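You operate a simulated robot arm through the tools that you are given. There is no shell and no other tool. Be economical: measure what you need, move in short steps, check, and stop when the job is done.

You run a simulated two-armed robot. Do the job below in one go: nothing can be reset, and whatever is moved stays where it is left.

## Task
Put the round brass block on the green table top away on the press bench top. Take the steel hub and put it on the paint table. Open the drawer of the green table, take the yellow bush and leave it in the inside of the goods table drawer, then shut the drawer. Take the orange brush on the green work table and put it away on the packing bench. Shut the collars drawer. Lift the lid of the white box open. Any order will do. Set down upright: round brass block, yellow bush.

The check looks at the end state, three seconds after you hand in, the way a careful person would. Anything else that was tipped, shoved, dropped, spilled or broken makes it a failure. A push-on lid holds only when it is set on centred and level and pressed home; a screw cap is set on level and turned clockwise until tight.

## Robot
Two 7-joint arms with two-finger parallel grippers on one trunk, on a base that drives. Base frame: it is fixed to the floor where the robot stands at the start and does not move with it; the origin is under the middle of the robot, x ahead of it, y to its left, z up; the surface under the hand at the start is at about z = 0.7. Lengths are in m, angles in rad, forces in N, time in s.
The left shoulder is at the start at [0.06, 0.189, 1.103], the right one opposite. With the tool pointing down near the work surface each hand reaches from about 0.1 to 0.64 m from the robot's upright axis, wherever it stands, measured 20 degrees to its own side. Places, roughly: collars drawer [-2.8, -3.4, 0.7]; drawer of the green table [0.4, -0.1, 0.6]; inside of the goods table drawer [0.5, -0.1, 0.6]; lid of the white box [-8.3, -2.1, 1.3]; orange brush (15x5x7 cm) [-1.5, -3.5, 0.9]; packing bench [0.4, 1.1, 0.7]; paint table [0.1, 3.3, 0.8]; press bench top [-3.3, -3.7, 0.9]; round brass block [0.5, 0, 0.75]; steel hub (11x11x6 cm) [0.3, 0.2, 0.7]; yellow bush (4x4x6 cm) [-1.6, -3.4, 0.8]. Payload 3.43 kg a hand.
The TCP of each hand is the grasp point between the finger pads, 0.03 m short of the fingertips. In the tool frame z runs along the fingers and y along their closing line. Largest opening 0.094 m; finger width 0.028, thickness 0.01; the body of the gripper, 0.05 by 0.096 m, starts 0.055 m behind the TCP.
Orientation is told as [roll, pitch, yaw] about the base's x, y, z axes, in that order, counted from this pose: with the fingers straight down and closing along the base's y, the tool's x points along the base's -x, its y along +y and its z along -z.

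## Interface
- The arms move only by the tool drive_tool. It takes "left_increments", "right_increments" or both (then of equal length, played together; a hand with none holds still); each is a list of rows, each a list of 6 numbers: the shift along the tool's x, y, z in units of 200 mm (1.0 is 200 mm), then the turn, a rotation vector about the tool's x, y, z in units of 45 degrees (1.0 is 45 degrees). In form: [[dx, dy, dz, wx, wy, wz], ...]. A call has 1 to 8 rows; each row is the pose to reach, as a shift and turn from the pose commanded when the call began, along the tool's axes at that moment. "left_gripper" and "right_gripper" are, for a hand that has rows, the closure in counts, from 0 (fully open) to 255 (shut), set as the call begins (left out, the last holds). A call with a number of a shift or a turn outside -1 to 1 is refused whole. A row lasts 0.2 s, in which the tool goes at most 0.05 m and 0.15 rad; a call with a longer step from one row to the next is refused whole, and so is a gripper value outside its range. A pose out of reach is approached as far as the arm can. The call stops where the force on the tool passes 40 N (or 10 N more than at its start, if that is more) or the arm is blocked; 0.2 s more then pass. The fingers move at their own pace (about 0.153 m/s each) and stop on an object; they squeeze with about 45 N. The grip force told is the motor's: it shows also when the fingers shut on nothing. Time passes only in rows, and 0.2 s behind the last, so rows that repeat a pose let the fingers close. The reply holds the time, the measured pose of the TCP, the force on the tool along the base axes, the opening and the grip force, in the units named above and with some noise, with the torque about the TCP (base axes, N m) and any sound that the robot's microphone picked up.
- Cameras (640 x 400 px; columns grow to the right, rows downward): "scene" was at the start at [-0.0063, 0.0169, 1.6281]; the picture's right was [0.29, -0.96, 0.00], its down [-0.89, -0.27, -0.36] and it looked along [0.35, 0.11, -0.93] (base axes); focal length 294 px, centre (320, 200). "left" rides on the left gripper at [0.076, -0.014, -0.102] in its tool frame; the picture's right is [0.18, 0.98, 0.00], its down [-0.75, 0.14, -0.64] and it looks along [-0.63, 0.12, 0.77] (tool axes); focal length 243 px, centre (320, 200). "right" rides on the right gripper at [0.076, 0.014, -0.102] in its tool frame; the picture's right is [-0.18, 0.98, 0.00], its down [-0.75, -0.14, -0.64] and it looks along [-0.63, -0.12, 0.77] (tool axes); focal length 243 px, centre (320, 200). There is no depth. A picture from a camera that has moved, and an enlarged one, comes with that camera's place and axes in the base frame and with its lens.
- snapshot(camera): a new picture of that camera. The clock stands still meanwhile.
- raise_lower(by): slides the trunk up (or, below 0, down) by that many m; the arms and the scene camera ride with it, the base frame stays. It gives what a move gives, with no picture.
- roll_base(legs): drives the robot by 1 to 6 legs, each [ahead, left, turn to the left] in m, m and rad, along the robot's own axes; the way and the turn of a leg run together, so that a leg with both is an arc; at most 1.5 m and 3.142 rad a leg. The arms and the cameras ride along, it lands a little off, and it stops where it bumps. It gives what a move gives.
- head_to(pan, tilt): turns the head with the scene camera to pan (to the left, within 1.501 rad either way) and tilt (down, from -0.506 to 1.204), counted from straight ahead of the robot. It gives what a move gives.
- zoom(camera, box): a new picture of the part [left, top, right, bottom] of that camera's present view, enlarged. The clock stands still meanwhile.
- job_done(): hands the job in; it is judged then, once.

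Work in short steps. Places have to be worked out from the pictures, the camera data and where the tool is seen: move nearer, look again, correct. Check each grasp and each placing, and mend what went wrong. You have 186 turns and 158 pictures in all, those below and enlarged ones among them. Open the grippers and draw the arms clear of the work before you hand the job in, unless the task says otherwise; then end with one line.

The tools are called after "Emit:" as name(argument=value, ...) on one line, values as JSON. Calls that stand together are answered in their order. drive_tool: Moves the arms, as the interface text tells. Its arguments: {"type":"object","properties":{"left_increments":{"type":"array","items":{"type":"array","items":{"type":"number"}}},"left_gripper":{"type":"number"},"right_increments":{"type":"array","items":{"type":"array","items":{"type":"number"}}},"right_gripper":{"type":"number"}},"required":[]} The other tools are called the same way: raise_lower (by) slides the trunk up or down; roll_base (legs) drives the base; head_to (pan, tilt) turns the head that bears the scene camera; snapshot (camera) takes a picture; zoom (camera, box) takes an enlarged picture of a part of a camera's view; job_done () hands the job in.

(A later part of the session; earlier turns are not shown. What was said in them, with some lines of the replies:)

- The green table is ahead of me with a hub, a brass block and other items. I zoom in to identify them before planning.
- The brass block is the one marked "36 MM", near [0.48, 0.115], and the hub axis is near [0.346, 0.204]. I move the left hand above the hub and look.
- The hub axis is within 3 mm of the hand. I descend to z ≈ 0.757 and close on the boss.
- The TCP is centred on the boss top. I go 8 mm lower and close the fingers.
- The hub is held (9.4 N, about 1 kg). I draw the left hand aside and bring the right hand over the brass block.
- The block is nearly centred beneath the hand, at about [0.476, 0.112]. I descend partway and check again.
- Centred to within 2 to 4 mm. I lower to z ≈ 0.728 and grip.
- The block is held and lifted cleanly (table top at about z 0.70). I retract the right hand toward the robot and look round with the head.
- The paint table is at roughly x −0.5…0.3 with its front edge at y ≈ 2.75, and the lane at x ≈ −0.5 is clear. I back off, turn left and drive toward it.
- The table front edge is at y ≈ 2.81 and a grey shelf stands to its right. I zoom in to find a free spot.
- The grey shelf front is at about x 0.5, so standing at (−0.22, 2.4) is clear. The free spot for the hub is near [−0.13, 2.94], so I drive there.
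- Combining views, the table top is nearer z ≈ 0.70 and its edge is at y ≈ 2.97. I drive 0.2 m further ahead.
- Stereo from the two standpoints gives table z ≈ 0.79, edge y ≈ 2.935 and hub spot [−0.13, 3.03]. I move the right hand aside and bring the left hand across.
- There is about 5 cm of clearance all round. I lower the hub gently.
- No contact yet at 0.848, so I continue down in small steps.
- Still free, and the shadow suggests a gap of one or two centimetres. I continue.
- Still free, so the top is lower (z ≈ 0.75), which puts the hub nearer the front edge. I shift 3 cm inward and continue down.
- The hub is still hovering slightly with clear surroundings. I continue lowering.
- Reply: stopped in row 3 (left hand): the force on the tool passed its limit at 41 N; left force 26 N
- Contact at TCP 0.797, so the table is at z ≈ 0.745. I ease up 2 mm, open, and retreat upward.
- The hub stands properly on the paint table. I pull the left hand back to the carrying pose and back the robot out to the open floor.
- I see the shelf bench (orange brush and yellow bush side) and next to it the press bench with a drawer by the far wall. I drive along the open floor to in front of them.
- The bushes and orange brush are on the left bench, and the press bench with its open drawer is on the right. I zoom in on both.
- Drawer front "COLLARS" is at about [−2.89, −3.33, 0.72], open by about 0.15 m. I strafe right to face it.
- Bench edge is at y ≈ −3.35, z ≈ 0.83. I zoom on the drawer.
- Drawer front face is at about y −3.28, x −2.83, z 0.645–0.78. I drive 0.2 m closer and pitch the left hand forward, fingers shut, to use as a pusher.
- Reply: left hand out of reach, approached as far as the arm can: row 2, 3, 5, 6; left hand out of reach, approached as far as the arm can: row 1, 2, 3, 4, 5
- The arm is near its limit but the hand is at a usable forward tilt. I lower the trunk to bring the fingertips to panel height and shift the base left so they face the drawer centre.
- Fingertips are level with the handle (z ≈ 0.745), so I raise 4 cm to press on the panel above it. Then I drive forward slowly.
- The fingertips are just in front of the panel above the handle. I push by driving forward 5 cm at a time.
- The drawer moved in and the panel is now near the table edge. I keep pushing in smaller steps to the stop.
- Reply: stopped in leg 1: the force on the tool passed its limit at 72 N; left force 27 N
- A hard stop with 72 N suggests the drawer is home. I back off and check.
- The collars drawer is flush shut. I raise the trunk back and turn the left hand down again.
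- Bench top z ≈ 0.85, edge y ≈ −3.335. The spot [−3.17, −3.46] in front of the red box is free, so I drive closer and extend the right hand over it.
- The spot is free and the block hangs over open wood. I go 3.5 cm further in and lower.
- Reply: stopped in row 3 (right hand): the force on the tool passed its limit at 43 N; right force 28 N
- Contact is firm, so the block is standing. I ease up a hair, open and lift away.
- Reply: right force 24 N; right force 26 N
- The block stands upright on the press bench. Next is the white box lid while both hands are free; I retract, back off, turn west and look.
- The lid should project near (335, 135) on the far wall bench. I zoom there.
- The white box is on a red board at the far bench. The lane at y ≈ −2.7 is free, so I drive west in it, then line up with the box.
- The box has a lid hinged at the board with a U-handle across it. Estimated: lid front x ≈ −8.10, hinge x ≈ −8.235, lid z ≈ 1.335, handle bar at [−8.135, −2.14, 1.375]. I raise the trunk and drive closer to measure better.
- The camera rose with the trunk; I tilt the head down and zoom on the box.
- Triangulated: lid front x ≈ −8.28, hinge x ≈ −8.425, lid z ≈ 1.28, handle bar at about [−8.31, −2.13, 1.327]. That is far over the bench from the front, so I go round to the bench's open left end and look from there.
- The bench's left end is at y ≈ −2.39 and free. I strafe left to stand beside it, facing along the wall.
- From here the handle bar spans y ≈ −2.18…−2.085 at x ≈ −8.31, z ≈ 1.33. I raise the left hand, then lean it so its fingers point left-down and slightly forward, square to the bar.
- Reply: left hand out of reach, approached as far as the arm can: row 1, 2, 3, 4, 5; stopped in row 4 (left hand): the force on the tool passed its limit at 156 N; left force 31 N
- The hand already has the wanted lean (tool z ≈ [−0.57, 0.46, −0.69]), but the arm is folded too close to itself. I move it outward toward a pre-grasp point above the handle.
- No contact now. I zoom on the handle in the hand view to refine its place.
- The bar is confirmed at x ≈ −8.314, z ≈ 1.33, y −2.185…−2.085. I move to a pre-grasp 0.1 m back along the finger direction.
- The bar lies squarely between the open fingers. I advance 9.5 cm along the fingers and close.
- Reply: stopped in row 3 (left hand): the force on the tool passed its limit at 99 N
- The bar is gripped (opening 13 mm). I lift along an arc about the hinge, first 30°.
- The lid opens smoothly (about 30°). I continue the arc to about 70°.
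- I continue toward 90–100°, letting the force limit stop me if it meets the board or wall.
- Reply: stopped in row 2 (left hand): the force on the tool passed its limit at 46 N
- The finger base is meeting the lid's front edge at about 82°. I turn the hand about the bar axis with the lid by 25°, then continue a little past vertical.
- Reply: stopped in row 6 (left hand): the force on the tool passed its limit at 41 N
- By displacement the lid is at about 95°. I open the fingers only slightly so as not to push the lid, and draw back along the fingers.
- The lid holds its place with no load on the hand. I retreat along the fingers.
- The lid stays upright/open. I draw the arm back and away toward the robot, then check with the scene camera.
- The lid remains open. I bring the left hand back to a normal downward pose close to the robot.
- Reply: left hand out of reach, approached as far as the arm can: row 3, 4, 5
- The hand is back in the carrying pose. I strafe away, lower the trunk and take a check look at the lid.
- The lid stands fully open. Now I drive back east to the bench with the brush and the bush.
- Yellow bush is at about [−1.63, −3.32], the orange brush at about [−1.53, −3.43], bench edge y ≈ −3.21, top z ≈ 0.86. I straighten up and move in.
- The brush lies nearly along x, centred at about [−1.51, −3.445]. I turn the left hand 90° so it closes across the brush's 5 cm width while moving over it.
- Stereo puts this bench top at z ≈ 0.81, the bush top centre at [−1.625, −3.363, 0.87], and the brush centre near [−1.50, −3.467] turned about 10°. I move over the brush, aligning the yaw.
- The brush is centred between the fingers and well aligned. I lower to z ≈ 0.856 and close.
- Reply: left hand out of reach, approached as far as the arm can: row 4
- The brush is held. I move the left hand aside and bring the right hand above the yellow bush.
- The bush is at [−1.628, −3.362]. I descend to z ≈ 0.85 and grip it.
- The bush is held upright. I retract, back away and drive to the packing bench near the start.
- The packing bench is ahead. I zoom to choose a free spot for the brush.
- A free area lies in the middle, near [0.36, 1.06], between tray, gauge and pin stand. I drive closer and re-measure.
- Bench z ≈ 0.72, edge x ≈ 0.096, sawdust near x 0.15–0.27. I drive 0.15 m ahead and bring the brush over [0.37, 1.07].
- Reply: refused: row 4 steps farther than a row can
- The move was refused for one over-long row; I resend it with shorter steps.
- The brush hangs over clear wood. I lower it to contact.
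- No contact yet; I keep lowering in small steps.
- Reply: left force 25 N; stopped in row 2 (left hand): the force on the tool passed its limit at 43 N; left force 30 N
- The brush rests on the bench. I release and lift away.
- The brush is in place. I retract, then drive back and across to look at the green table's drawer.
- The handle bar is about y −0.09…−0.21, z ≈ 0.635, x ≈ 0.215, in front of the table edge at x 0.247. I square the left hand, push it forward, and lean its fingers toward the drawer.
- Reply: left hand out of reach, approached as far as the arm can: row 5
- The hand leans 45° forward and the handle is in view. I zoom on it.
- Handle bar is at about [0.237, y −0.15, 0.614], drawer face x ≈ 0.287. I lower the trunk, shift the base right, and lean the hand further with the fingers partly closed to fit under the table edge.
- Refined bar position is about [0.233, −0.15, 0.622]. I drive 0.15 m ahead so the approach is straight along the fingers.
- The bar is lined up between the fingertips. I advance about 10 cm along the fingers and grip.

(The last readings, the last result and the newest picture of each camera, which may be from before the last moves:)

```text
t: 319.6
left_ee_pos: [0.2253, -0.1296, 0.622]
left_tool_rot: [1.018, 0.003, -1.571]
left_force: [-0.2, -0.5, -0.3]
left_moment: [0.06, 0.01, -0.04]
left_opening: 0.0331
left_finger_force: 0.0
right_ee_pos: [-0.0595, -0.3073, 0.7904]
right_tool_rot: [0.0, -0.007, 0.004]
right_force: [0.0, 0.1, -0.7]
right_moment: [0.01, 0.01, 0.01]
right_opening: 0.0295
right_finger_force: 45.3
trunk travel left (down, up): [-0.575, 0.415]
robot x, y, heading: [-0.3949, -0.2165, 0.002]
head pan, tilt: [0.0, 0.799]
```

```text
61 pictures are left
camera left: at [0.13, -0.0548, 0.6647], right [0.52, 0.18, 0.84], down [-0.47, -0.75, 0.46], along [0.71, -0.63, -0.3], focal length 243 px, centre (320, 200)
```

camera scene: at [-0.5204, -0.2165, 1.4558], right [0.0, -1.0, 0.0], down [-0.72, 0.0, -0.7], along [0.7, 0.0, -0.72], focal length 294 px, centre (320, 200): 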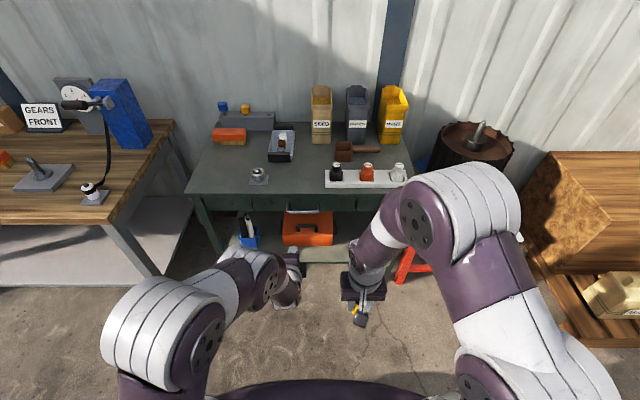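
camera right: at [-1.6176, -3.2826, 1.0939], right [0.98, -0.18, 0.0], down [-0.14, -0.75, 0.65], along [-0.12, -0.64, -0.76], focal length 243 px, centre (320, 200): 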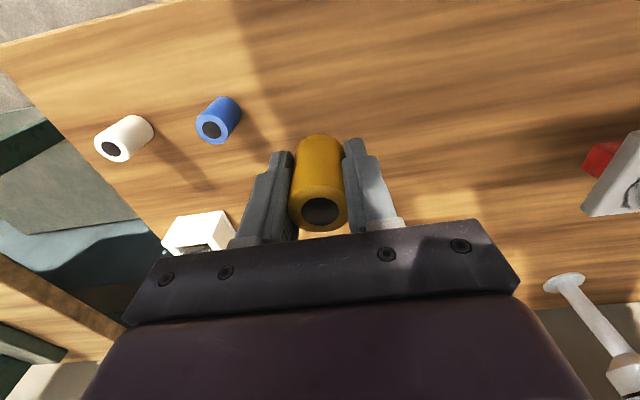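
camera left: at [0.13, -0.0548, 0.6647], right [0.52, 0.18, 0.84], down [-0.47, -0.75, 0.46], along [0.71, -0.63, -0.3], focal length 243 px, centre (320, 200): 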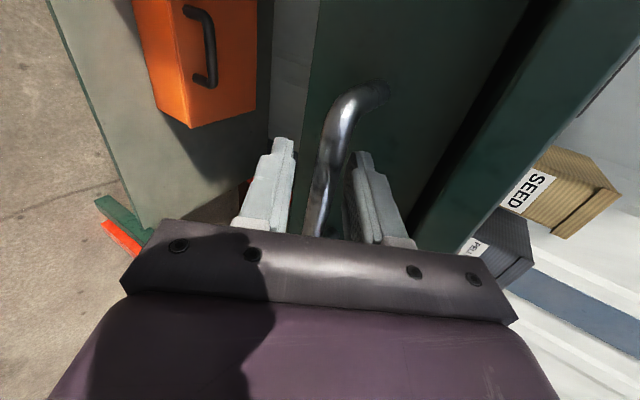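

The bar is between the fingers. I close on it and then pull by backing the base.

Emit:
drive_tool(left_increments=[[0, 0, 0, 0, 0, 0], [0, 0, 0, 0, 0, 0], [0, 0, 0, 0, 0, 0]], left_gripper=255)

Emit:
roll_base(legs=[[-0.08, 0, 0]])

Emit:
snapshot(camera="left")

```text
t: 320.4
left_ee_pos: [0.224, -0.1303, 0.6235]
left_tool_rot: [1.021, 0.002, -1.57]
left_force: [3.3, 2.3, 12.3]
left_moment: [-0.16, -0.06, 0.23]
left_opening: 0.0179
left_finger_force: 45.3
right_ee_pos: [-0.0592, -0.307, 0.7903]
right_tool_rot: [0.0, -0.006, 0.006]
right_force: [0.6, -0.2, -0.8]
right_moment: [0.0, 0.0, -0.02]
right_opening: 0.0299
right_finger_force: 44.9
trunk travel left (down, up): [-0.575, 0.415]
robot x, y, heading: [-0.3914, -0.2161, 0.002]
head pan, tilt: [0.0, 0.799]
```

```text
t: 321.5
left_ee_pos: [0.1432, -0.1309, 0.6236]
left_tool_rot: [1.021, 0.004, -1.57]
left_force: [2.2, 1.9, 15.9]
left_moment: [-0.1, -0.17, 0.12]
left_opening: 0.0176
left_finger_force: 45.3
right_ee_pos: [-0.1402, -0.3078, 0.7906]
right_tool_rot: [0.0, -0.009, 0.005]
right_force: [0.0, -0.4, -0.5]
right_moment: [0.03, 0.0, -0.01]
right_opening: 0.03
right_finger_force: 44.7
trunk travel left (down, up): [-0.575, 0.415]
robot x, y, heading: [-0.4705, -0.2096, 0.0]
head pan, tilt: [0.0, 0.799]
```

```text
60 pictures are left
camera left: at [0.0485, -0.055, 0.6664], right [0.51, 0.18, 0.84], down [-0.47, -0.75, 0.45], along [0.72, -0.63, -0.3], focal length 243 px, centre (320, 200)
```

left: 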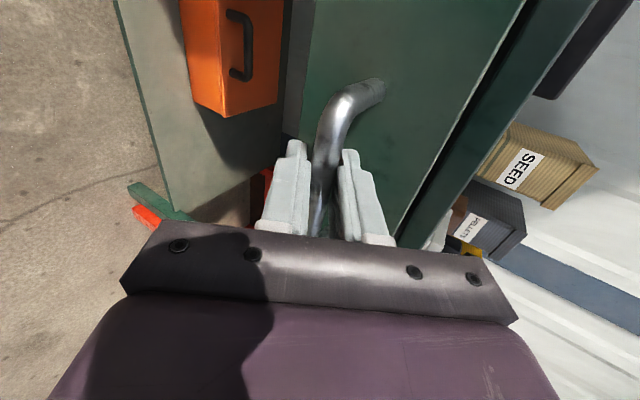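

The drawer follows. I pull another 10 cm and look from above.

Emit:
roll_base(legs=[[-0.1, 0, 0]])

Emit:
zoom(camera="scene", box=[200, 150, 440, 300])

```text
t: 322.6
left_ee_pos: [0.0447, -0.131, 0.6233]
left_tool_rot: [1.024, 0.002, -1.572]
left_force: [2.1, 4.6, 9.5]
left_moment: [0.02, -0.12, 0.31]
left_opening: 0.0179
left_finger_force: 44.8
right_ee_pos: [-0.2405, -0.3094, 0.7896]
right_tool_rot: [0.001, -0.006, 0.005]
right_force: [-0.8, -0.6, 0.9]
right_moment: [-0.01, 0.01, -0.02]
right_opening: 0.0298
right_finger_force: 45.3
trunk travel left (down, up): [-0.575, 0.415]
robot x, y, heading: [-0.5734, -0.2136, 0.004]
head pan, tilt: [0.0, 0.799]
```

```text
2.67 times, centred on (320, 225) of scene
camera zoom: at [-0.5529, -0.2156, 1.4559], right [0.0, -1.0, 0.0], down [-0.72, 0.0, -0.7], along [0.7, 0.0, -0.72], focal length 784 px, centre (320, 133)
```

zoom: 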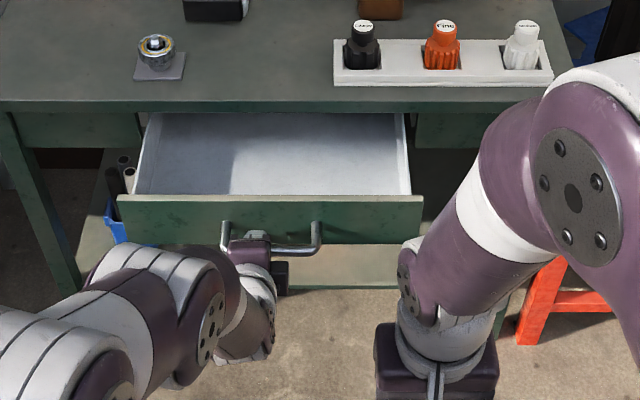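

The drawer is open 18 cm and empty. I pull 5 cm more for room, then release the handle.

Emit:
roll_base(legs=[[-0.05, 0, 0]])

Emit:
drive_tool(left_increments=[[0, 0, 0, 0, 0, 0], [0, 0, 0, 0, 0, 0]], left_gripper=165)

Emit:
drive_tool(left_increments=[[0, 0, -0.15, 0, 0, 0], [0, 0, -0.3, 0, 0, 0], [0, 0, -0.5, 0, 0, 0]])

Emit:
snapshot(camera="scene")

```text
t: 323.6
left_ee_pos: [-0.0069, -0.1308, 0.624]
left_tool_rot: [1.023, 0.003, -1.571]
left_force: [2.7, 3.7, 3.9]
left_moment: [-0.07, -0.09, 0.38]
left_opening: 0.0177
left_finger_force: 45.2
right_ee_pos: [-0.2897, -0.309, 0.7892]
right_tool_rot: [-0.001, -0.007, 0.006]
right_force: [0.1, -0.5, 0.3]
right_moment: [-0.03, 0.0, -0.01]
right_opening: 0.0296
right_finger_force: 45.2
trunk travel left (down, up): [-0.575, 0.415]
robot x, y, heading: [-0.6257, -0.2133, 0.005]
head pan, tilt: [0.0, 0.799]
```

```text
t: 324.2
left_ee_pos: [-0.0051, -0.1304, 0.6221]
left_tool_rot: [1.021, 0.001, -1.57]
left_force: [0.2, -0.2, -1.1]
left_moment: [0.0, -0.01, -0.02]
left_opening: 0.0333
left_finger_force: 0.0
right_ee_pos: [-0.2893, -0.3089, 0.791]
right_tool_rot: [0.0, -0.007, 0.005]
right_force: [0.1, 0.2, -0.2]
right_moment: [-0.01, -0.02, 0.03]
right_opening: 0.0299
right_finger_force: 44.8
trunk travel left (down, up): [-0.575, 0.415]
robot x, y, heading: [-0.621, -0.22, 0.003]
head pan, tilt: [0.0, 0.799]
```

```text
t: 325.0
left_ee_pos: [-0.0914, -0.1326, 0.6768]
left_tool_rot: [1.022, 0.003, -1.571]
left_force: [-0.2, -0.2, -1.1]
left_moment: [-0.01, -0.02, 0.03]
left_opening: 0.0332
left_finger_force: 0.0
right_ee_pos: [-0.2903, -0.3096, 0.7895]
right_tool_rot: [0.001, -0.006, 0.003]
right_force: [0.2, -0.4, -0.6]
right_moment: [0.02, -0.02, -0.03]
right_opening: 0.0301
right_finger_force: 45.5
trunk travel left (down, up): [-0.575, 0.415]
robot x, y, heading: [-0.6207, -0.2145, 0.003]
head pan, tilt: [0.0, 0.799]
```

```text
58 pictures are left
camera scene: at [-0.6024, -0.2162, 1.4558], right [0.0, -1.0, 0.0], down [-0.72, 0.0, -0.7], along [0.7, 0.0, -0.72], focal length 294 px, centre (320, 200)
```

scene: 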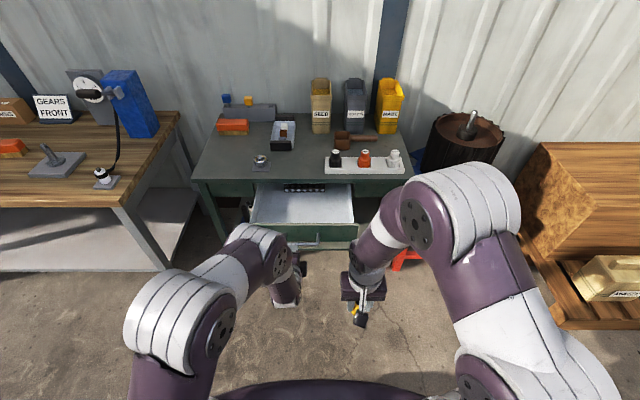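

The drawer is open about 23 cm with a small rack at its back. I move the left hand up and to the left, out of the way.

Emit:
drive_tool(left_increments=[[0.1, 0.06, -0.05, 0, 0, 0], [0.25, 0.12, -0.12, 0, 0, 0], [0.42, 0.2, -0.2, 0, 0, 0], [0.6, 0.3, -0.25, 0, 0, 0], [0.8, 0.35, -0.3, 0, 0, 0], [1.0, 0.35, -0.35, 0, 0, 0]])

Emit:
roll_base(legs=[[0.17, 0, 0]])

Emit:
drive_tool(right_increments=[[-0.2, 0.05, -0.1, 0, 0, 0], [-0.4, 0.15, -0.15, 0, 0, 0], [-0.6, 0.3, -0.15, 0, 0, 0], [-0.8, 0.42, -0.15, 0, 0, 0], [-1.0, 0.55, -0.15, 0, 0, 0]])

Emit:
snapshot(camera="right")

Emit:
snapshot(camera="scene")

```text
t: 326.4
left_ee_pos: [-0.1143, 0.0685, 0.7726]
left_tool_rot: [1.021, 0.003, -1.571]
left_force: [-1.0, -0.3, 1.0]
left_moment: [0.03, -0.01, 0.04]
left_opening: 0.033
left_finger_force: 0.1
right_ee_pos: [-0.2892, -0.3079, 0.7903]
right_tool_rot: [-0.002, -0.005, 0.006]
right_force: [0.0, -0.3, -1.2]
right_moment: [-0.02, -0.02, -0.03]
right_opening: 0.0295
right_finger_force: 45.2
trunk travel left (down, up): [-0.575, 0.415]
robot x, y, heading: [-0.6239, -0.2155, 0.005]
head pan, tilt: [0.0, 0.799]
```

```text
t: 327.8
left_ee_pos: [0.0577, 0.0686, 0.7722]
left_tool_rot: [1.02, 0.002, -1.572]
left_force: [0.1, -0.1, -1.0]
left_moment: [0.01, 0.0, -0.04]
left_opening: 0.0333
left_finger_force: 0.0
right_ee_pos: [-0.1195, -0.3077, 0.7903]
right_tool_rot: [-0.002, -0.004, 0.004]
right_force: [0.3, -0.3, -0.1]
right_moment: [-0.01, 0.0, 0.02]
right_opening: 0.0299
right_finger_force: 44.8
trunk travel left (down, up): [-0.575, 0.415]
robot x, y, heading: [-0.4537, -0.2155, 0.004]
head pan, tilt: [0.0, 0.799]
```

```text
t: 329.0
left_ee_pos: [0.0579, 0.0695, 0.7716]
left_tool_rot: [1.019, 0.0, -1.572]
left_force: [0.3, -0.2, 0.3]
left_moment: [0.0, -0.02, -0.01]
left_opening: 0.0335
left_finger_force: 0.0
right_ee_pos: [0.0824, -0.1956, 0.82]
right_tool_rot: [-0.001, -0.005, 0.007]
right_force: [0.2, -0.6, 0.4]
right_moment: [-0.03, 0.0, 0.0]
right_opening: 0.0298
right_finger_force: 44.5
trunk travel left (down, up): [-0.575, 0.415]
robot x, y, heading: [-0.449, -0.2167, 0.005]
head pan, tilt: [0.0, 0.799]
```

```text
57 pictures are left
camera right: at [0.0034, -0.1826, 0.9227], right [0.18, 0.98, 0.0], down [0.75, -0.14, 0.65], along [0.64, -0.12, -0.76], focal length 243 px, centre (320, 200)
```

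right: 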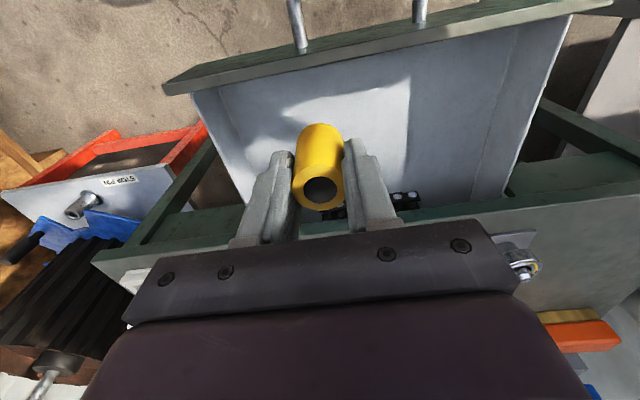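

```text
56 pictures are left
camera scene: at [-0.4293, -0.2146, 1.4558], right [0.0, -1.0, 0.0], down [-0.72, 0.0, -0.7], along [0.7, 0.0, -0.72], focal length 294 px, centre (320, 200)
```

scene: 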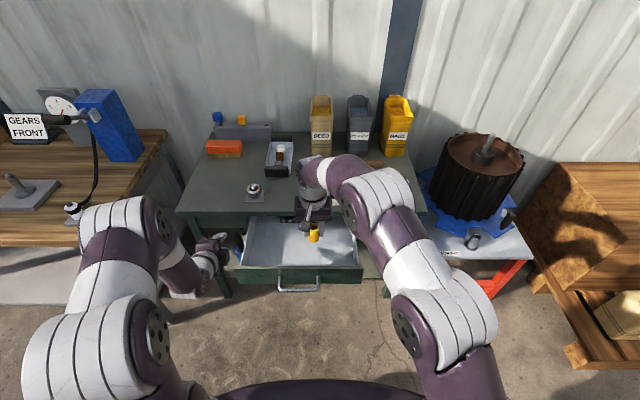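

The spot [0.145, −0.2] inside the drawer is clear of the rack and the table edge. I move over it and lower the bush.

Emit:
drive_tool(right_increments=[[-0.2, 0, 0, 0, 0, 0], [-0.315, 0, 0.1, 0, 0, 0], [-0.315, 0, 0.3, 0, 0, 0], [-0.315, 0, 0.5, 0, 0, 0], [-0.315, 0, 0.7, 0, 0, 0]])

Emit:
snapshot(camera="right")

Emit:
zoom(camera="scene", box=[200, 170, 440, 320])

```text
t: 330.2
left_ee_pos: [0.058, 0.0683, 0.7703]
left_tool_rot: [1.022, 0.003, -1.57]
left_force: [0.3, 0.3, 0.2]
left_moment: [-0.01, 0.0, 0.03]
left_opening: 0.0335
left_finger_force: 0.1
right_ee_pos: [0.1334, -0.2024, 0.6808]
right_tool_rot: [0.0, -0.007, 0.006]
right_force: [0.2, -0.8, -0.7]
right_moment: [-0.03, 0.02, 0.04]
right_opening: 0.03
right_finger_force: 44.4
right hand out of reach, approached as far as the arm can: row 1, 2, 3, 4, 5
trunk travel left (down, up): [-0.575, 0.415]
robot x, y, heading: [-0.4501, -0.2165, 0.005]
head pan, tilt: [0.0, 0.799]
```

```text
55 pictures are left
camera right: at [0.0551, -0.1874, 0.7832], right [0.18, 0.98, 0.0], down [0.75, -0.14, 0.65], along [0.64, -0.11, -0.76], focal length 243 px, centre (320, 200)
```

right: 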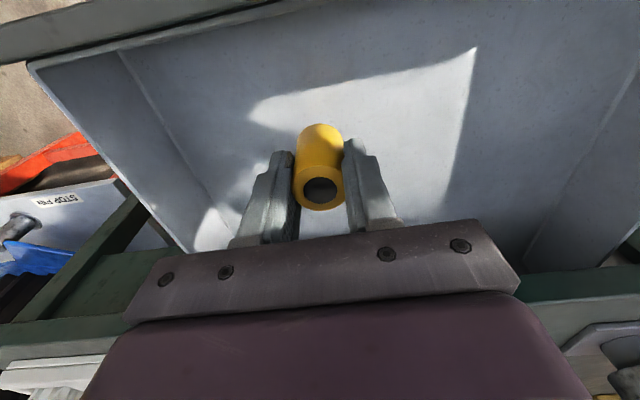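

```text
2.67 times, centred on (320, 245) of scene
camera zoom: at [-0.4297, -0.2153, 1.4559], right [0.0, -1.0, 0.0], down [-0.72, 0.0, -0.7], along [0.7, 0.0, -0.72], focal length 784 px, centre (320, 80)
```

zoom: 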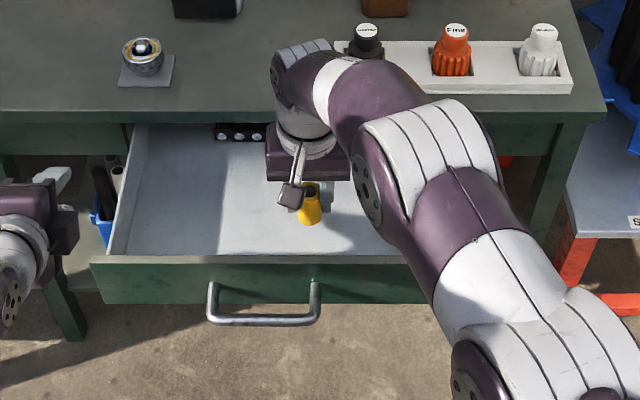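

The arm is at its reach limit at x 0.133, which is fine. I ease the command back slightly and lower in small steps.

Emit:
drive_tool(right_increments=[[0.06, 0, 0.05, 0, 0, 0], [0.06, 0, 0.1, 0, 0, 0], [0.06, 0, 0.15, 0, 0, 0], [0.06, 0, 0.17, 0, 0, 0]])

Emit:
drive_tool(right_increments=[[0, 0, 0.015, 0, 0, 0], [0, 0, 0.03, 0, 0, 0], [0, 0, 0.045, 0, 0, 0], [0, 0, 0.06, 0, 0, 0]])

```text
t: 331.2
left_ee_pos: [0.0563, 0.0687, 0.7721]
left_tool_rot: [1.021, 0.001, -1.57]
left_force: [-0.1, 0.9, 0.3]
left_moment: [0.03, 0.01, 0.01]
left_opening: 0.0331
left_finger_force: 0.0
right_ee_pos: [0.1216, -0.2013, 0.6467]
right_tool_rot: [-0.001, -0.008, 0.005]
right_force: [-0.9, 0.2, 0.5]
right_moment: [0.02, -0.01, 0.01]
right_opening: 0.0299
right_finger_force: 45.2
trunk travel left (down, up): [-0.575, 0.415]
robot x, y, heading: [-0.4532, -0.2177, 0.001]
head pan, tilt: [0.0, 0.799]
```

```text
t: 332.2
left_ee_pos: [0.0572, 0.0682, 0.7719]
left_tool_rot: [1.02, 0.002, -1.572]
left_force: [-0.5, 0.3, 0.5]
left_moment: [0.05, 0.01, 0.01]
left_opening: 0.0333
left_finger_force: 0.0
right_ee_pos: [0.1214, -0.2014, 0.6339]
right_tool_rot: [0.0, -0.006, 0.004]
right_force: [-0.1, 0.1, 0.8]
right_moment: [0.02, -0.01, 0.02]
right_opening: 0.0298
right_finger_force: 44.9
trunk travel left (down, up): [-0.575, 0.415]
robot x, y, heading: [-0.4535, -0.2142, 0.008]
head pan, tilt: [0.0, 0.799]
```

Free still at 0.634; I continue.

Emit:
drive_tool(right_increments=[[0, 0, 0.015, 0, 0, 0], [0, 0, 0.03, 0, 0, 0], [0, 0, 0.045, 0, 0, 0], [0, 0, 0.06, 0, 0, 0]])

Emit:
snapshot(camera="right")

```text
t: 333.0
left_ee_pos: [0.0558, 0.0681, 0.7713]
left_tool_rot: [1.023, 0.002, -1.571]
left_force: [0.5, 0.3, 0.1]
left_moment: [-0.01, 0.02, 0.01]
left_opening: 0.0331
left_finger_force: 0.1
right_ee_pos: [0.1282, -0.1988, 0.634]
right_tool_rot: [0.002, -0.022, 0.004]
right_force: [-1.4, -3.4, 20.6]
right_moment: [-0.21, 0.27, 0.01]
right_opening: 0.03
right_finger_force: 44.5
trunk travel left (down, up): [-0.575, 0.415]
robot x, y, heading: [-0.4537, -0.2169, 0.001]
head pan, tilt: [0.0, 0.799]
stopped in row 3 (right hand): the force on the tool passed its limit at 42 N (the readings are from after the stop); the commanded pose is now the measured one
```

```text
53 pictures are left
camera right: at [0.0468, -0.1868, 0.7357], right [0.18, 0.98, 0.01], down [0.74, -0.14, 0.66], along [0.65, -0.11, -0.75], focal length 243 px, centre (320, 200)
```

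right: 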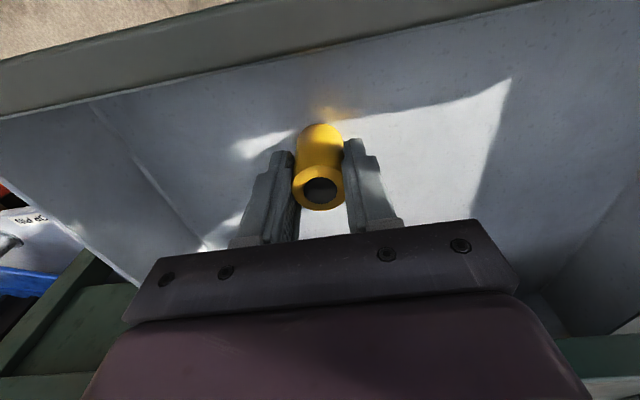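

The bush has met the drawer floor. I relieve the pressure and straighten the slight tilt before releasing.

Emit:
drive_tool(right_increments=[[0, 0, -0.01, 0, 0.02, 0], [0, 0, -0.01, 0, 0.02, 0]])

Emit:
drive_tool(right_increments=[[0, 0, 0, 0, 0, 0], [0, 0, 0, 0, 0, 0], [0, 0, 0, 0, 0, 0]], right_gripper=100)

Emit:
drive_tool(right_increments=[[0, 0, -0.1, 0, 0, 0], [0, 0, -0.3, 0, 0, 0], [0, 0, -0.5, 0, 0, 0], [0, 0, -0.7, 0, 0, 0]])

Emit:
snapshot(camera="right")

```text
t: 333.6
left_ee_pos: [0.0566, 0.0691, 0.7719]
left_tool_rot: [1.023, 0.001, -1.571]
left_force: [-0.2, 0.2, 0.1]
left_moment: [0.02, -0.02, 0.01]
left_opening: 0.0331
left_finger_force: 0.0
right_ee_pos: [0.1254, -0.2008, 0.6337]
right_tool_rot: [0.005, -0.005, 0.005]
right_force: [2.8, -0.1, 15.5]
right_moment: [-0.06, -0.23, -0.01]
right_opening: 0.03
right_finger_force: 44.7
trunk travel left (down, up): [-0.575, 0.415]
robot x, y, heading: [-0.4523, -0.22, 0.005]
head pan, tilt: [0.0, 0.799]
```

```text
t: 334.4
left_ee_pos: [0.0573, 0.0677, 0.7719]
left_tool_rot: [1.02, 0.002, -1.57]
left_force: [-0.7, -0.2, -0.5]
left_moment: [0.01, 0.03, 0.01]
left_opening: 0.0331
left_finger_force: 0.0
right_ee_pos: [0.1247, -0.2, 0.6322]
right_tool_rot: [0.003, 0.001, 0.005]
right_force: [0.3, 0.2, -0.5]
right_moment: [0.02, -0.01, 0.01]
right_opening: 0.0569
right_finger_force: 0.1
trunk travel left (down, up): [-0.575, 0.415]
robot x, y, heading: [-0.4521, -0.2194, 0.007]
head pan, tilt: [0.0, 0.799]
```

```text
t: 335.4
left_ee_pos: [0.0559, 0.0683, 0.7714]
left_tool_rot: [1.025, 0.003, -1.571]
left_force: [-0.6, 0.4, -0.3]
left_moment: [0.0, 0.0, 0.02]
left_opening: 0.0332
left_finger_force: 0.1
right_ee_pos: [0.1172, -0.2049, 0.772]
right_tool_rot: [0.005, -0.002, 0.004]
right_force: [0.1, 0.2, -0.3]
right_moment: [0.01, -0.01, 0.04]
right_opening: 0.057
right_finger_force: 0.0
right hand out of reach, approached as far as the arm can: row 4
trunk travel left (down, up): [-0.575, 0.415]
robot x, y, heading: [-0.4539, -0.2187, 0.006]
head pan, tilt: [0.0, 0.799]
```

```text
52 pictures are left
camera right: at [0.0391, -0.1903, 0.875], right [0.18, 0.98, 0.0], down [0.75, -0.14, 0.64], along [0.63, -0.11, -0.77], focal length 243 px, centre (320, 200)
```

right: 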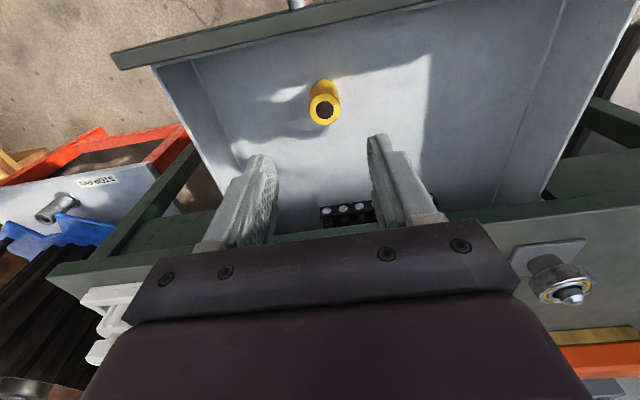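

The bush stands upright in the drawer. I retract the right hand, back the base, and bring the left hand back to the handle by the reverse path.

Emit:
drive_tool(right_increments=[[0.2, -0.1, 0, 0, 0, 0], [0.4, -0.2, 0, 0, 0, 0], [0.6, -0.3, 0, 0, 0, 0], [0.8, -0.45, 0, 0, 0, 0], [1.0, -0.6, 0, 0, 0, 0]], right_gripper=0)

Emit:
roll_base(legs=[[-0.168, 0, 0]])

Emit:
drive_tool(left_increments=[[-0.2, 0, 0.05, 0, 0, 0], [-0.4, -0.05, 0.1, 0, 0, 0], [-0.58, -0.15, 0.15, 0, 0, 0], [-0.75, -0.23, 0.23, 0, 0, 0], [-0.9, -0.29, 0.3, 0, 0, 0], [-1.0, -0.35, 0.35, 0, 0, 0]])

Emit:
snapshot(camera="left")

```text
t: 336.6
left_ee_pos: [0.0558, 0.0672, 0.772]
left_tool_rot: [1.022, 0.002, -1.572]
left_force: [0.2, -0.2, 0.2]
left_moment: [0.04, -0.04, 0.0]
left_opening: 0.0334
left_finger_force: 0.0
right_ee_pos: [-0.0824, -0.327, 0.7702]
right_tool_rot: [0.003, -0.004, 0.005]
right_force: [-0.2, 0.6, 0.1]
right_moment: [0.03, 0.01, -0.01]
right_opening: 0.0941
right_finger_force: 0.0
trunk travel left (down, up): [-0.575, 0.415]
robot x, y, heading: [-0.456, -0.2167, 0.0]
head pan, tilt: [0.0, 0.799]
```

```text
t: 338.1
left_ee_pos: [-0.1102, 0.0684, 0.7732]
left_tool_rot: [1.023, 0.001, -1.571]
left_force: [0.6, -0.6, -0.5]
left_moment: [-0.02, -0.01, 0.0]
left_opening: 0.0331
left_finger_force: 0.0
right_ee_pos: [-0.2481, -0.3249, 0.7697]
right_tool_rot: [0.002, 0.0, 0.007]
right_force: [-1.3, 0.6, 1.0]
right_moment: [0.02, -0.01, -0.01]
right_opening: 0.094
right_finger_force: 0.1
trunk travel left (down, up): [-0.575, 0.415]
robot x, y, heading: [-0.6184, -0.2204, 0.004]
head pan, tilt: [0.0, 0.799]
```

```text
t: 339.4
left_ee_pos: [-0.0867, -0.1332, 0.6739]
left_tool_rot: [1.02, 0.003, -1.571]
left_force: [0.0, -0.3, -0.1]
left_moment: [-0.06, 0.03, 0.03]
left_opening: 0.0333
left_finger_force: 0.0
right_ee_pos: [-0.2477, -0.3263, 0.7695]
right_tool_rot: [0.004, -0.001, 0.006]
right_force: [-0.3, -0.2, -0.4]
right_moment: [-0.03, 0.01, -0.01]
right_opening: 0.094
right_finger_force: 0.0
trunk travel left (down, up): [-0.575, 0.415]
robot x, y, heading: [-0.6163, -0.2154, 0.003]
head pan, tilt: [0.0, 0.799]
```

```text
51 pictures are left
camera left: at [-0.181, -0.0569, 0.7175], right [0.51, 0.18, 0.84], down [-0.47, -0.76, 0.45], along [0.72, -0.63, -0.3], focal length 243 px, centre (320, 200)
```

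left: 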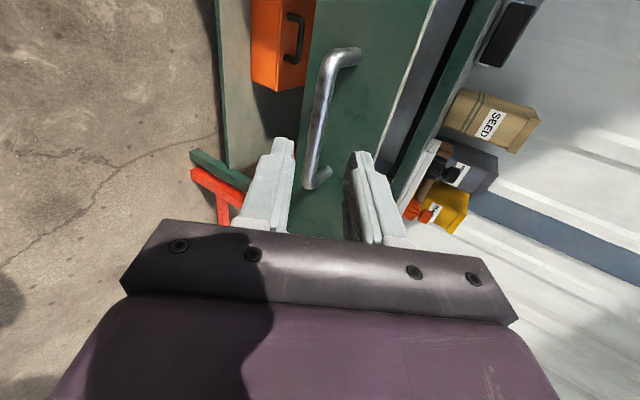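

The fingers straddle the handle bar again. I advance, grip, and drive forward to shut the drawer slowly.

Emit:
drive_tool(left_increments=[[0, 0, 0.2, 0, 0, 0], [0, 0, 0.35, 0, 0, 0], [0, 0, 0.48, 0, 0, 0]])

Emit:
drive_tool(left_increments=[[0, 0, 0, 0, 0, 0], [0, 0, 0, 0, 0, 0], [0, 0, 0, 0, 0, 0]], left_gripper=255)

Emit:
roll_base(legs=[[0.08, 0, 0]])

Emit:
zoom(camera="scene", box=[200, 150, 440, 300])

```text
t: 340.2
left_ee_pos: [-0.0042, -0.1317, 0.6239]
left_tool_rot: [1.019, 0.0, -1.57]
left_force: [0.1, -0.4, -0.5]
left_moment: [0.03, -0.01, 0.0]
left_opening: 0.033
left_finger_force: 0.1
right_ee_pos: [-0.2467, -0.3262, 0.7701]
right_tool_rot: [0.002, 0.002, 0.006]
right_force: [0.5, -0.1, 0.4]
right_moment: [0.01, 0.04, 0.02]
right_opening: 0.0939
right_finger_force: 0.0
trunk travel left (down, up): [-0.575, 0.415]
robot x, y, heading: [-0.6191, -0.2162, 0.003]
head pan, tilt: [0.0, 0.799]
```

```text
t: 341.1
left_ee_pos: [-0.0046, -0.1324, 0.6241]
left_tool_rot: [1.02, 0.001, -1.571]
left_force: [-1.6, 0.0, -5.9]
left_moment: [-0.09, 0.02, 0.18]
left_opening: 0.0169
left_finger_force: 45.3
right_ee_pos: [-0.2481, -0.3254, 0.7699]
right_tool_rot: [0.001, 0.0, 0.005]
right_force: [0.2, 0.6, -0.5]
right_moment: [0.02, 0.0, -0.01]
right_opening: 0.0938
right_finger_force: 0.1
trunk travel left (down, up): [-0.575, 0.415]
robot x, y, heading: [-0.6192, -0.2177, 0.006]
head pan, tilt: [0.0, 0.799]
```

```text
t: 342.1
left_ee_pos: [0.0771, -0.132, 0.6266]
left_tool_rot: [1.023, 0.001, -1.57]
left_force: [-3.1, 1.3, 1.9]
left_moment: [-0.2, 0.1, 0.05]
left_opening: 0.0137
left_finger_force: 44.3
right_ee_pos: [-0.1686, -0.3263, 0.7706]
right_tool_rot: [0.002, 0.0, 0.005]
right_force: [0.1, 0.3, 0.3]
right_moment: [-0.01, 0.04, -0.04]
right_opening: 0.094
right_finger_force: 0.0
trunk travel left (down, up): [-0.575, 0.415]
robot x, y, heading: [-0.5352, -0.2189, 0.001]
head pan, tilt: [0.0, 0.799]
```

```text
2.67 times, centred on (320, 225) of scene
camera zoom: at [-0.5179, -0.2155, 1.456], right [0.0, -1.0, 0.0], down [-0.72, 0.0, -0.7], along [0.7, 0.0, -0.72], focal length 784 px, centre (320, 133)
```

zoom: 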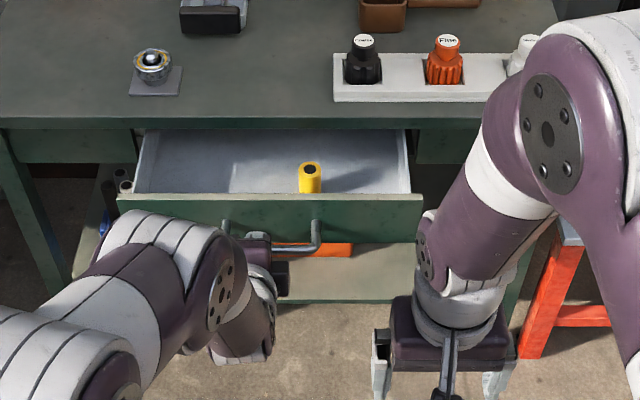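

The bush rides along upright. I continue in steps as it passes beneath the table top.

Emit:
roll_base(legs=[[0.06, 0, 0]])

Emit:
zoom(camera="scene", box=[200, 150, 440, 300])

```text
t: 343.1
left_ee_pos: [0.1365, -0.1319, 0.6257]
left_tool_rot: [1.024, 0.001, -1.57]
left_force: [-1.8, 0.7, 1.3]
left_moment: [-0.07, 0.1, 0.19]
left_opening: 0.0137
left_finger_force: 45.1
right_ee_pos: [-0.1075, -0.3253, 0.7699]
right_tool_rot: [0.001, -0.001, 0.006]
right_force: [0.7, -0.6, -0.4]
right_moment: [0.02, -0.01, 0.01]
right_opening: 0.0942
right_finger_force: 0.1
trunk travel left (down, up): [-0.575, 0.415]
robot x, y, heading: [-0.4802, -0.2157, -0.002]
head pan, tilt: [0.0, 0.799]
```

```text
2.67 times, centred on (320, 225) of scene
camera zoom: at [-0.4574, -0.2156, 1.4559], right [0.0, -1.0, 0.0], down [-0.72, 0.0, -0.7], along [0.7, 0.0, -0.72], focal length 784 px, centre (320, 133)
```

zoom: 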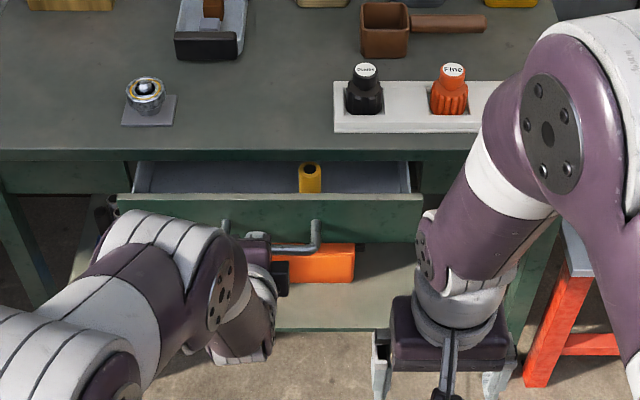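

The bush top (z ≈ 0.646) is passing under the table edge with clearance. I push on to the stop.

Emit:
roll_base(legs=[[0.05, 0, 0]])

Emit:
roll_base(legs=[[0.03, 0, 0]])

Emit:
roll_base(legs=[[0.02, 0, 0]])

Emit:
zoom(camera="scene", box=[200, 150, 440, 300])

Emit:
snapshot(camera="left")

```text
t: 344.0
left_ee_pos: [0.1862, -0.131, 0.6259]
left_tool_rot: [1.022, 0.002, -1.569]
left_force: [-2.0, 0.5, 2.3]
left_moment: [-0.02, 0.1, 0.2]
left_opening: 0.0136
left_finger_force: 45.1
right_ee_pos: [-0.0594, -0.3253, 0.7695]
right_tool_rot: [0.002, -0.001, 0.006]
right_force: [0.1, 0.1, 0.3]
right_moment: [-0.01, 0.04, 0.0]
right_opening: 0.0939
right_finger_force: 0.1
trunk travel left (down, up): [-0.575, 0.415]
robot x, y, heading: [-0.4329, -0.2164, 0.0]
head pan, tilt: [0.0, 0.799]
```

```text
t: 344.8
left_ee_pos: [0.2156, -0.1311, 0.6262]
left_tool_rot: [1.022, 0.003, -1.571]
left_force: [-1.9, -1.1, -0.3]
left_moment: [-0.15, 0.12, 0.13]
left_opening: 0.014
left_finger_force: 45.5
right_ee_pos: [-0.0281, -0.3256, 0.7692]
right_tool_rot: [0.003, 0.001, 0.005]
right_force: [0.6, -0.5, 0.0]
right_moment: [0.02, -0.02, 0.0]
right_opening: 0.0938
right_finger_force: 0.1
trunk travel left (down, up): [-0.575, 0.415]
robot x, y, heading: [-0.3997, -0.2178, -0.001]
head pan, tilt: [0.0, 0.799]
```

```text
t: 345.7
left_ee_pos: [0.223, -0.1314, 0.6258]
left_tool_rot: [1.022, 0.004, -1.571]
left_force: [-19.7, -0.9, 18.5]
left_moment: [-0.16, 0.01, 0.04]
left_opening: 0.0136
left_finger_force: 44.5
right_ee_pos: [-0.0185, -0.3252, 0.7708]
right_tool_rot: [0.006, -0.004, 0.004]
right_force: [-0.7, -0.5, -0.2]
right_moment: [0.02, 0.01, 0.0]
right_opening: 0.0939
right_finger_force: 0.1
trunk travel left (down, up): [-0.575, 0.415]
robot x, y, heading: [-0.3871, -0.216, 0.001]
head pan, tilt: [0.0, 0.799]
stopped in leg 1: the force on the tool passed its limit at 102 N (the readings are from after the stop); the commanded pose is now the measured one
```

```text
2.67 times, centred on (320, 225) of scene
camera zoom: at [-0.3707, -0.2159, 1.4559], right [0.0, -1.0, 0.0], down [-0.71, 0.0, -0.7], along [0.7, 0.0, -0.71], focal length 784 px, centre (320, 133)
```

zoom: 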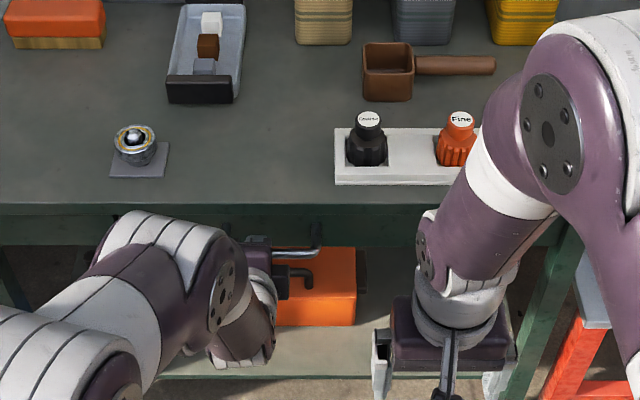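

```text
47 pictures are left
camera left: at [0.1275, -0.0563, 0.6687], right [0.51, 0.18, 0.84], down [-0.47, -0.76, 0.45], along [0.72, -0.63, -0.3], focal length 243 px, centre (320, 200)
```

left: 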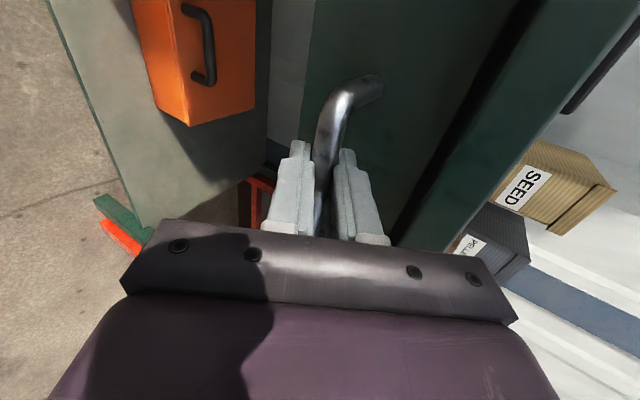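

It hit a firm stop at the same place where the drawer was originally closed. I release the handle and back away to verify.

Emit:
drive_tool(left_increments=[[0, 0, 0, 0, 0, 0], [0, 0, 0, 0, 0, 0]], left_gripper=165)

Emit:
drive_tool(left_increments=[[0, 0, -0.15, 0, 0, 0], [0, 0, -0.3, 0, 0, 0], [0, 0, -0.5, 0, 0, 0]])

Emit:
snapshot(camera="left")

```text
t: 346.3
left_ee_pos: [0.2251, -0.131, 0.6238]
left_tool_rot: [1.017, 0.002, -1.571]
left_force: [-0.5, -0.1, 0.8]
left_moment: [-0.03, -0.01, 0.03]
left_opening: 0.033
left_finger_force: 0.1
right_ee_pos: [-0.016, -0.3252, 0.7707]
right_tool_rot: [0.001, 0.0, 0.007]
right_force: [-0.1, 0.4, -0.7]
right_moment: [0.0, 0.0, 0.0]
right_opening: 0.094
right_finger_force: 0.0
trunk travel left (down, up): [-0.575, 0.415]
robot x, y, heading: [-0.3881, -0.2142, 0.003]
head pan, tilt: [0.0, 0.799]
```

```text
t: 347.1
left_ee_pos: [0.1379, -0.1333, 0.6776]
left_tool_rot: [1.017, 0.002, -1.57]
left_force: [0.0, 0.2, 0.4]
left_moment: [-0.04, -0.04, 0.0]
left_opening: 0.0334
left_finger_force: 0.0
right_ee_pos: [-0.0158, -0.3264, 0.77]
right_tool_rot: [0.003, -0.001, 0.006]
right_force: [-0.5, 0.4, 0.9]
right_moment: [0.0, -0.02, 0.05]
right_opening: 0.0941
right_finger_force: 0.0
trunk travel left (down, up): [-0.575, 0.415]
robot x, y, heading: [-0.3863, -0.2164, 0.001]
head pan, tilt: [0.0, 0.799]
```

```text
46 pictures are left
camera left: at [0.0438, -0.0566, 0.7199], right [0.52, 0.18, 0.84], down [-0.47, -0.75, 0.46], along [0.71, -0.63, -0.3], focal length 243 px, centre (320, 200)
```

left: 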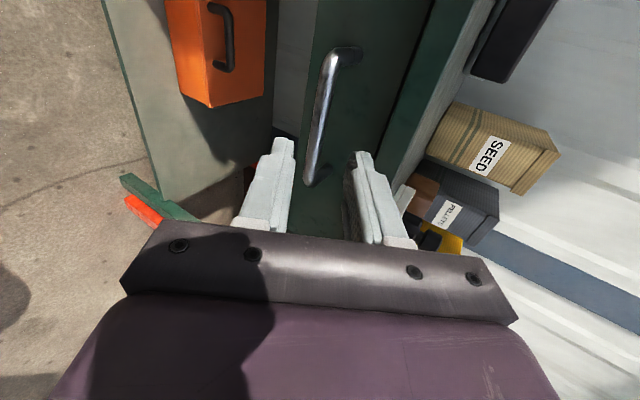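

The handle appears where it was when first shut. I back the robot off and take a clear look at the drawer front and table top.

Emit:
roll_base(legs=[[-0.45, 0, 0]])

Emit:
head_to(pan=0, tilt=0.6)

Emit:
zoom(camera="scene", box=[200, 140, 440, 290])

```text
t: 349.8
left_ee_pos: [-0.3084, -0.132, 0.6752]
left_tool_rot: [1.016, 0.004, -1.569]
left_force: [-0.8, -0.5, 0.0]
left_moment: [-0.03, -0.03, 0.02]
left_opening: 0.0331
left_finger_force: 0.0
right_ee_pos: [-0.4622, -0.327, 0.77]
right_tool_rot: [0.001, 0.0, 0.005]
right_force: [0.2, -0.9, 0.3]
right_moment: [-0.01, 0.02, 0.01]
right_opening: 0.0942
right_finger_force: 0.0
trunk travel left (down, up): [-0.575, 0.415]
robot x, y, heading: [-0.8364, -0.2151, 0.003]
head pan, tilt: [0.0, 0.799]
```

```text
t: 350.5
left_ee_pos: [-0.3074, -0.1324, 0.6758]
left_tool_rot: [1.014, 0.003, -1.567]
left_force: [-0.1, 0.8, -0.4]
left_moment: [-0.01, 0.0, 0.0]
left_opening: 0.0333
left_finger_force: 0.0
right_ee_pos: [-0.4624, -0.3274, 0.7705]
right_tool_rot: [0.002, 0.001, 0.005]
right_force: [-0.5, 0.7, -0.1]
right_moment: [-0.02, 0.0, -0.01]
right_opening: 0.0938
right_finger_force: 0.2
trunk travel left (down, up): [-0.575, 0.415]
robot x, y, heading: [-0.8316, -0.2148, 0.007]
head pan, tilt: [0.0, 0.6]
```

```text
2.67 times, centred on (320, 215) of scene
camera zoom: at [-0.8045, -0.2169, 1.4726], right [0.0, -1.0, 0.0], down [-0.57, 0.0, -0.82], along [0.82, 0.0, -0.57], focal length 784 px, centre (320, 160)
```

zoom: 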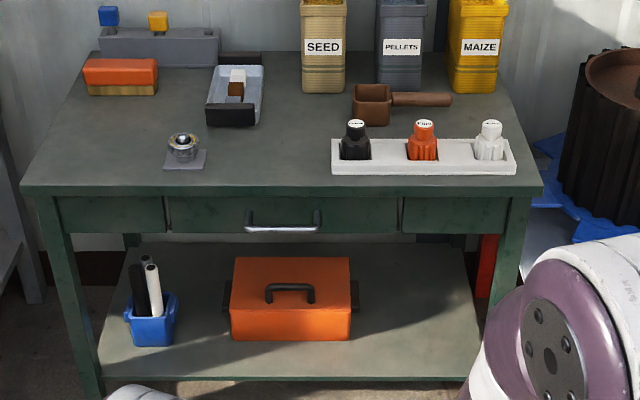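

The drawer is flush shut and the table top undisturbed. I open the left gripper fully, then hand in.

Emit:
drive_tool(left_increments=[[0, 0, 0, 0, 0, 0], [0, 0, 0, 0, 0, 0]], left_gripper=0)

Emit:
job_done()

```text
t: 351.1
left_ee_pos: [-0.3069, -0.1338, 0.6766]
left_tool_rot: [1.016, 0.005, -1.569]
left_force: [-0.2, -0.3, 0.5]
left_moment: [0.02, -0.02, 0.01]
left_opening: 0.0941
left_finger_force: 0.0
right_ee_pos: [-0.4635, -0.3266, 0.7711]
right_tool_rot: [0.002, -0.001, 0.004]
right_force: [-0.1, 0.5, 1.5]
right_moment: [0.01, 0.01, -0.01]
right_opening: 0.0943
right_finger_force: 0.0
trunk travel left (down, up): [-0.575, 0.415]
robot x, y, heading: [-0.8338, -0.2162, 0.005]
head pan, tilt: [0.0, 0.6]
```

```text
The job is handed in.
```

I did all six jobs, and pictures taken after each one showed the result in place: the brass block is upright on the press bench, the hub is on the paint table, the yellow bush was put upright in the green table's drawer and the drawer is shut, the brush is on the packing bench, the collars drawer is shut and the white box lid is open.
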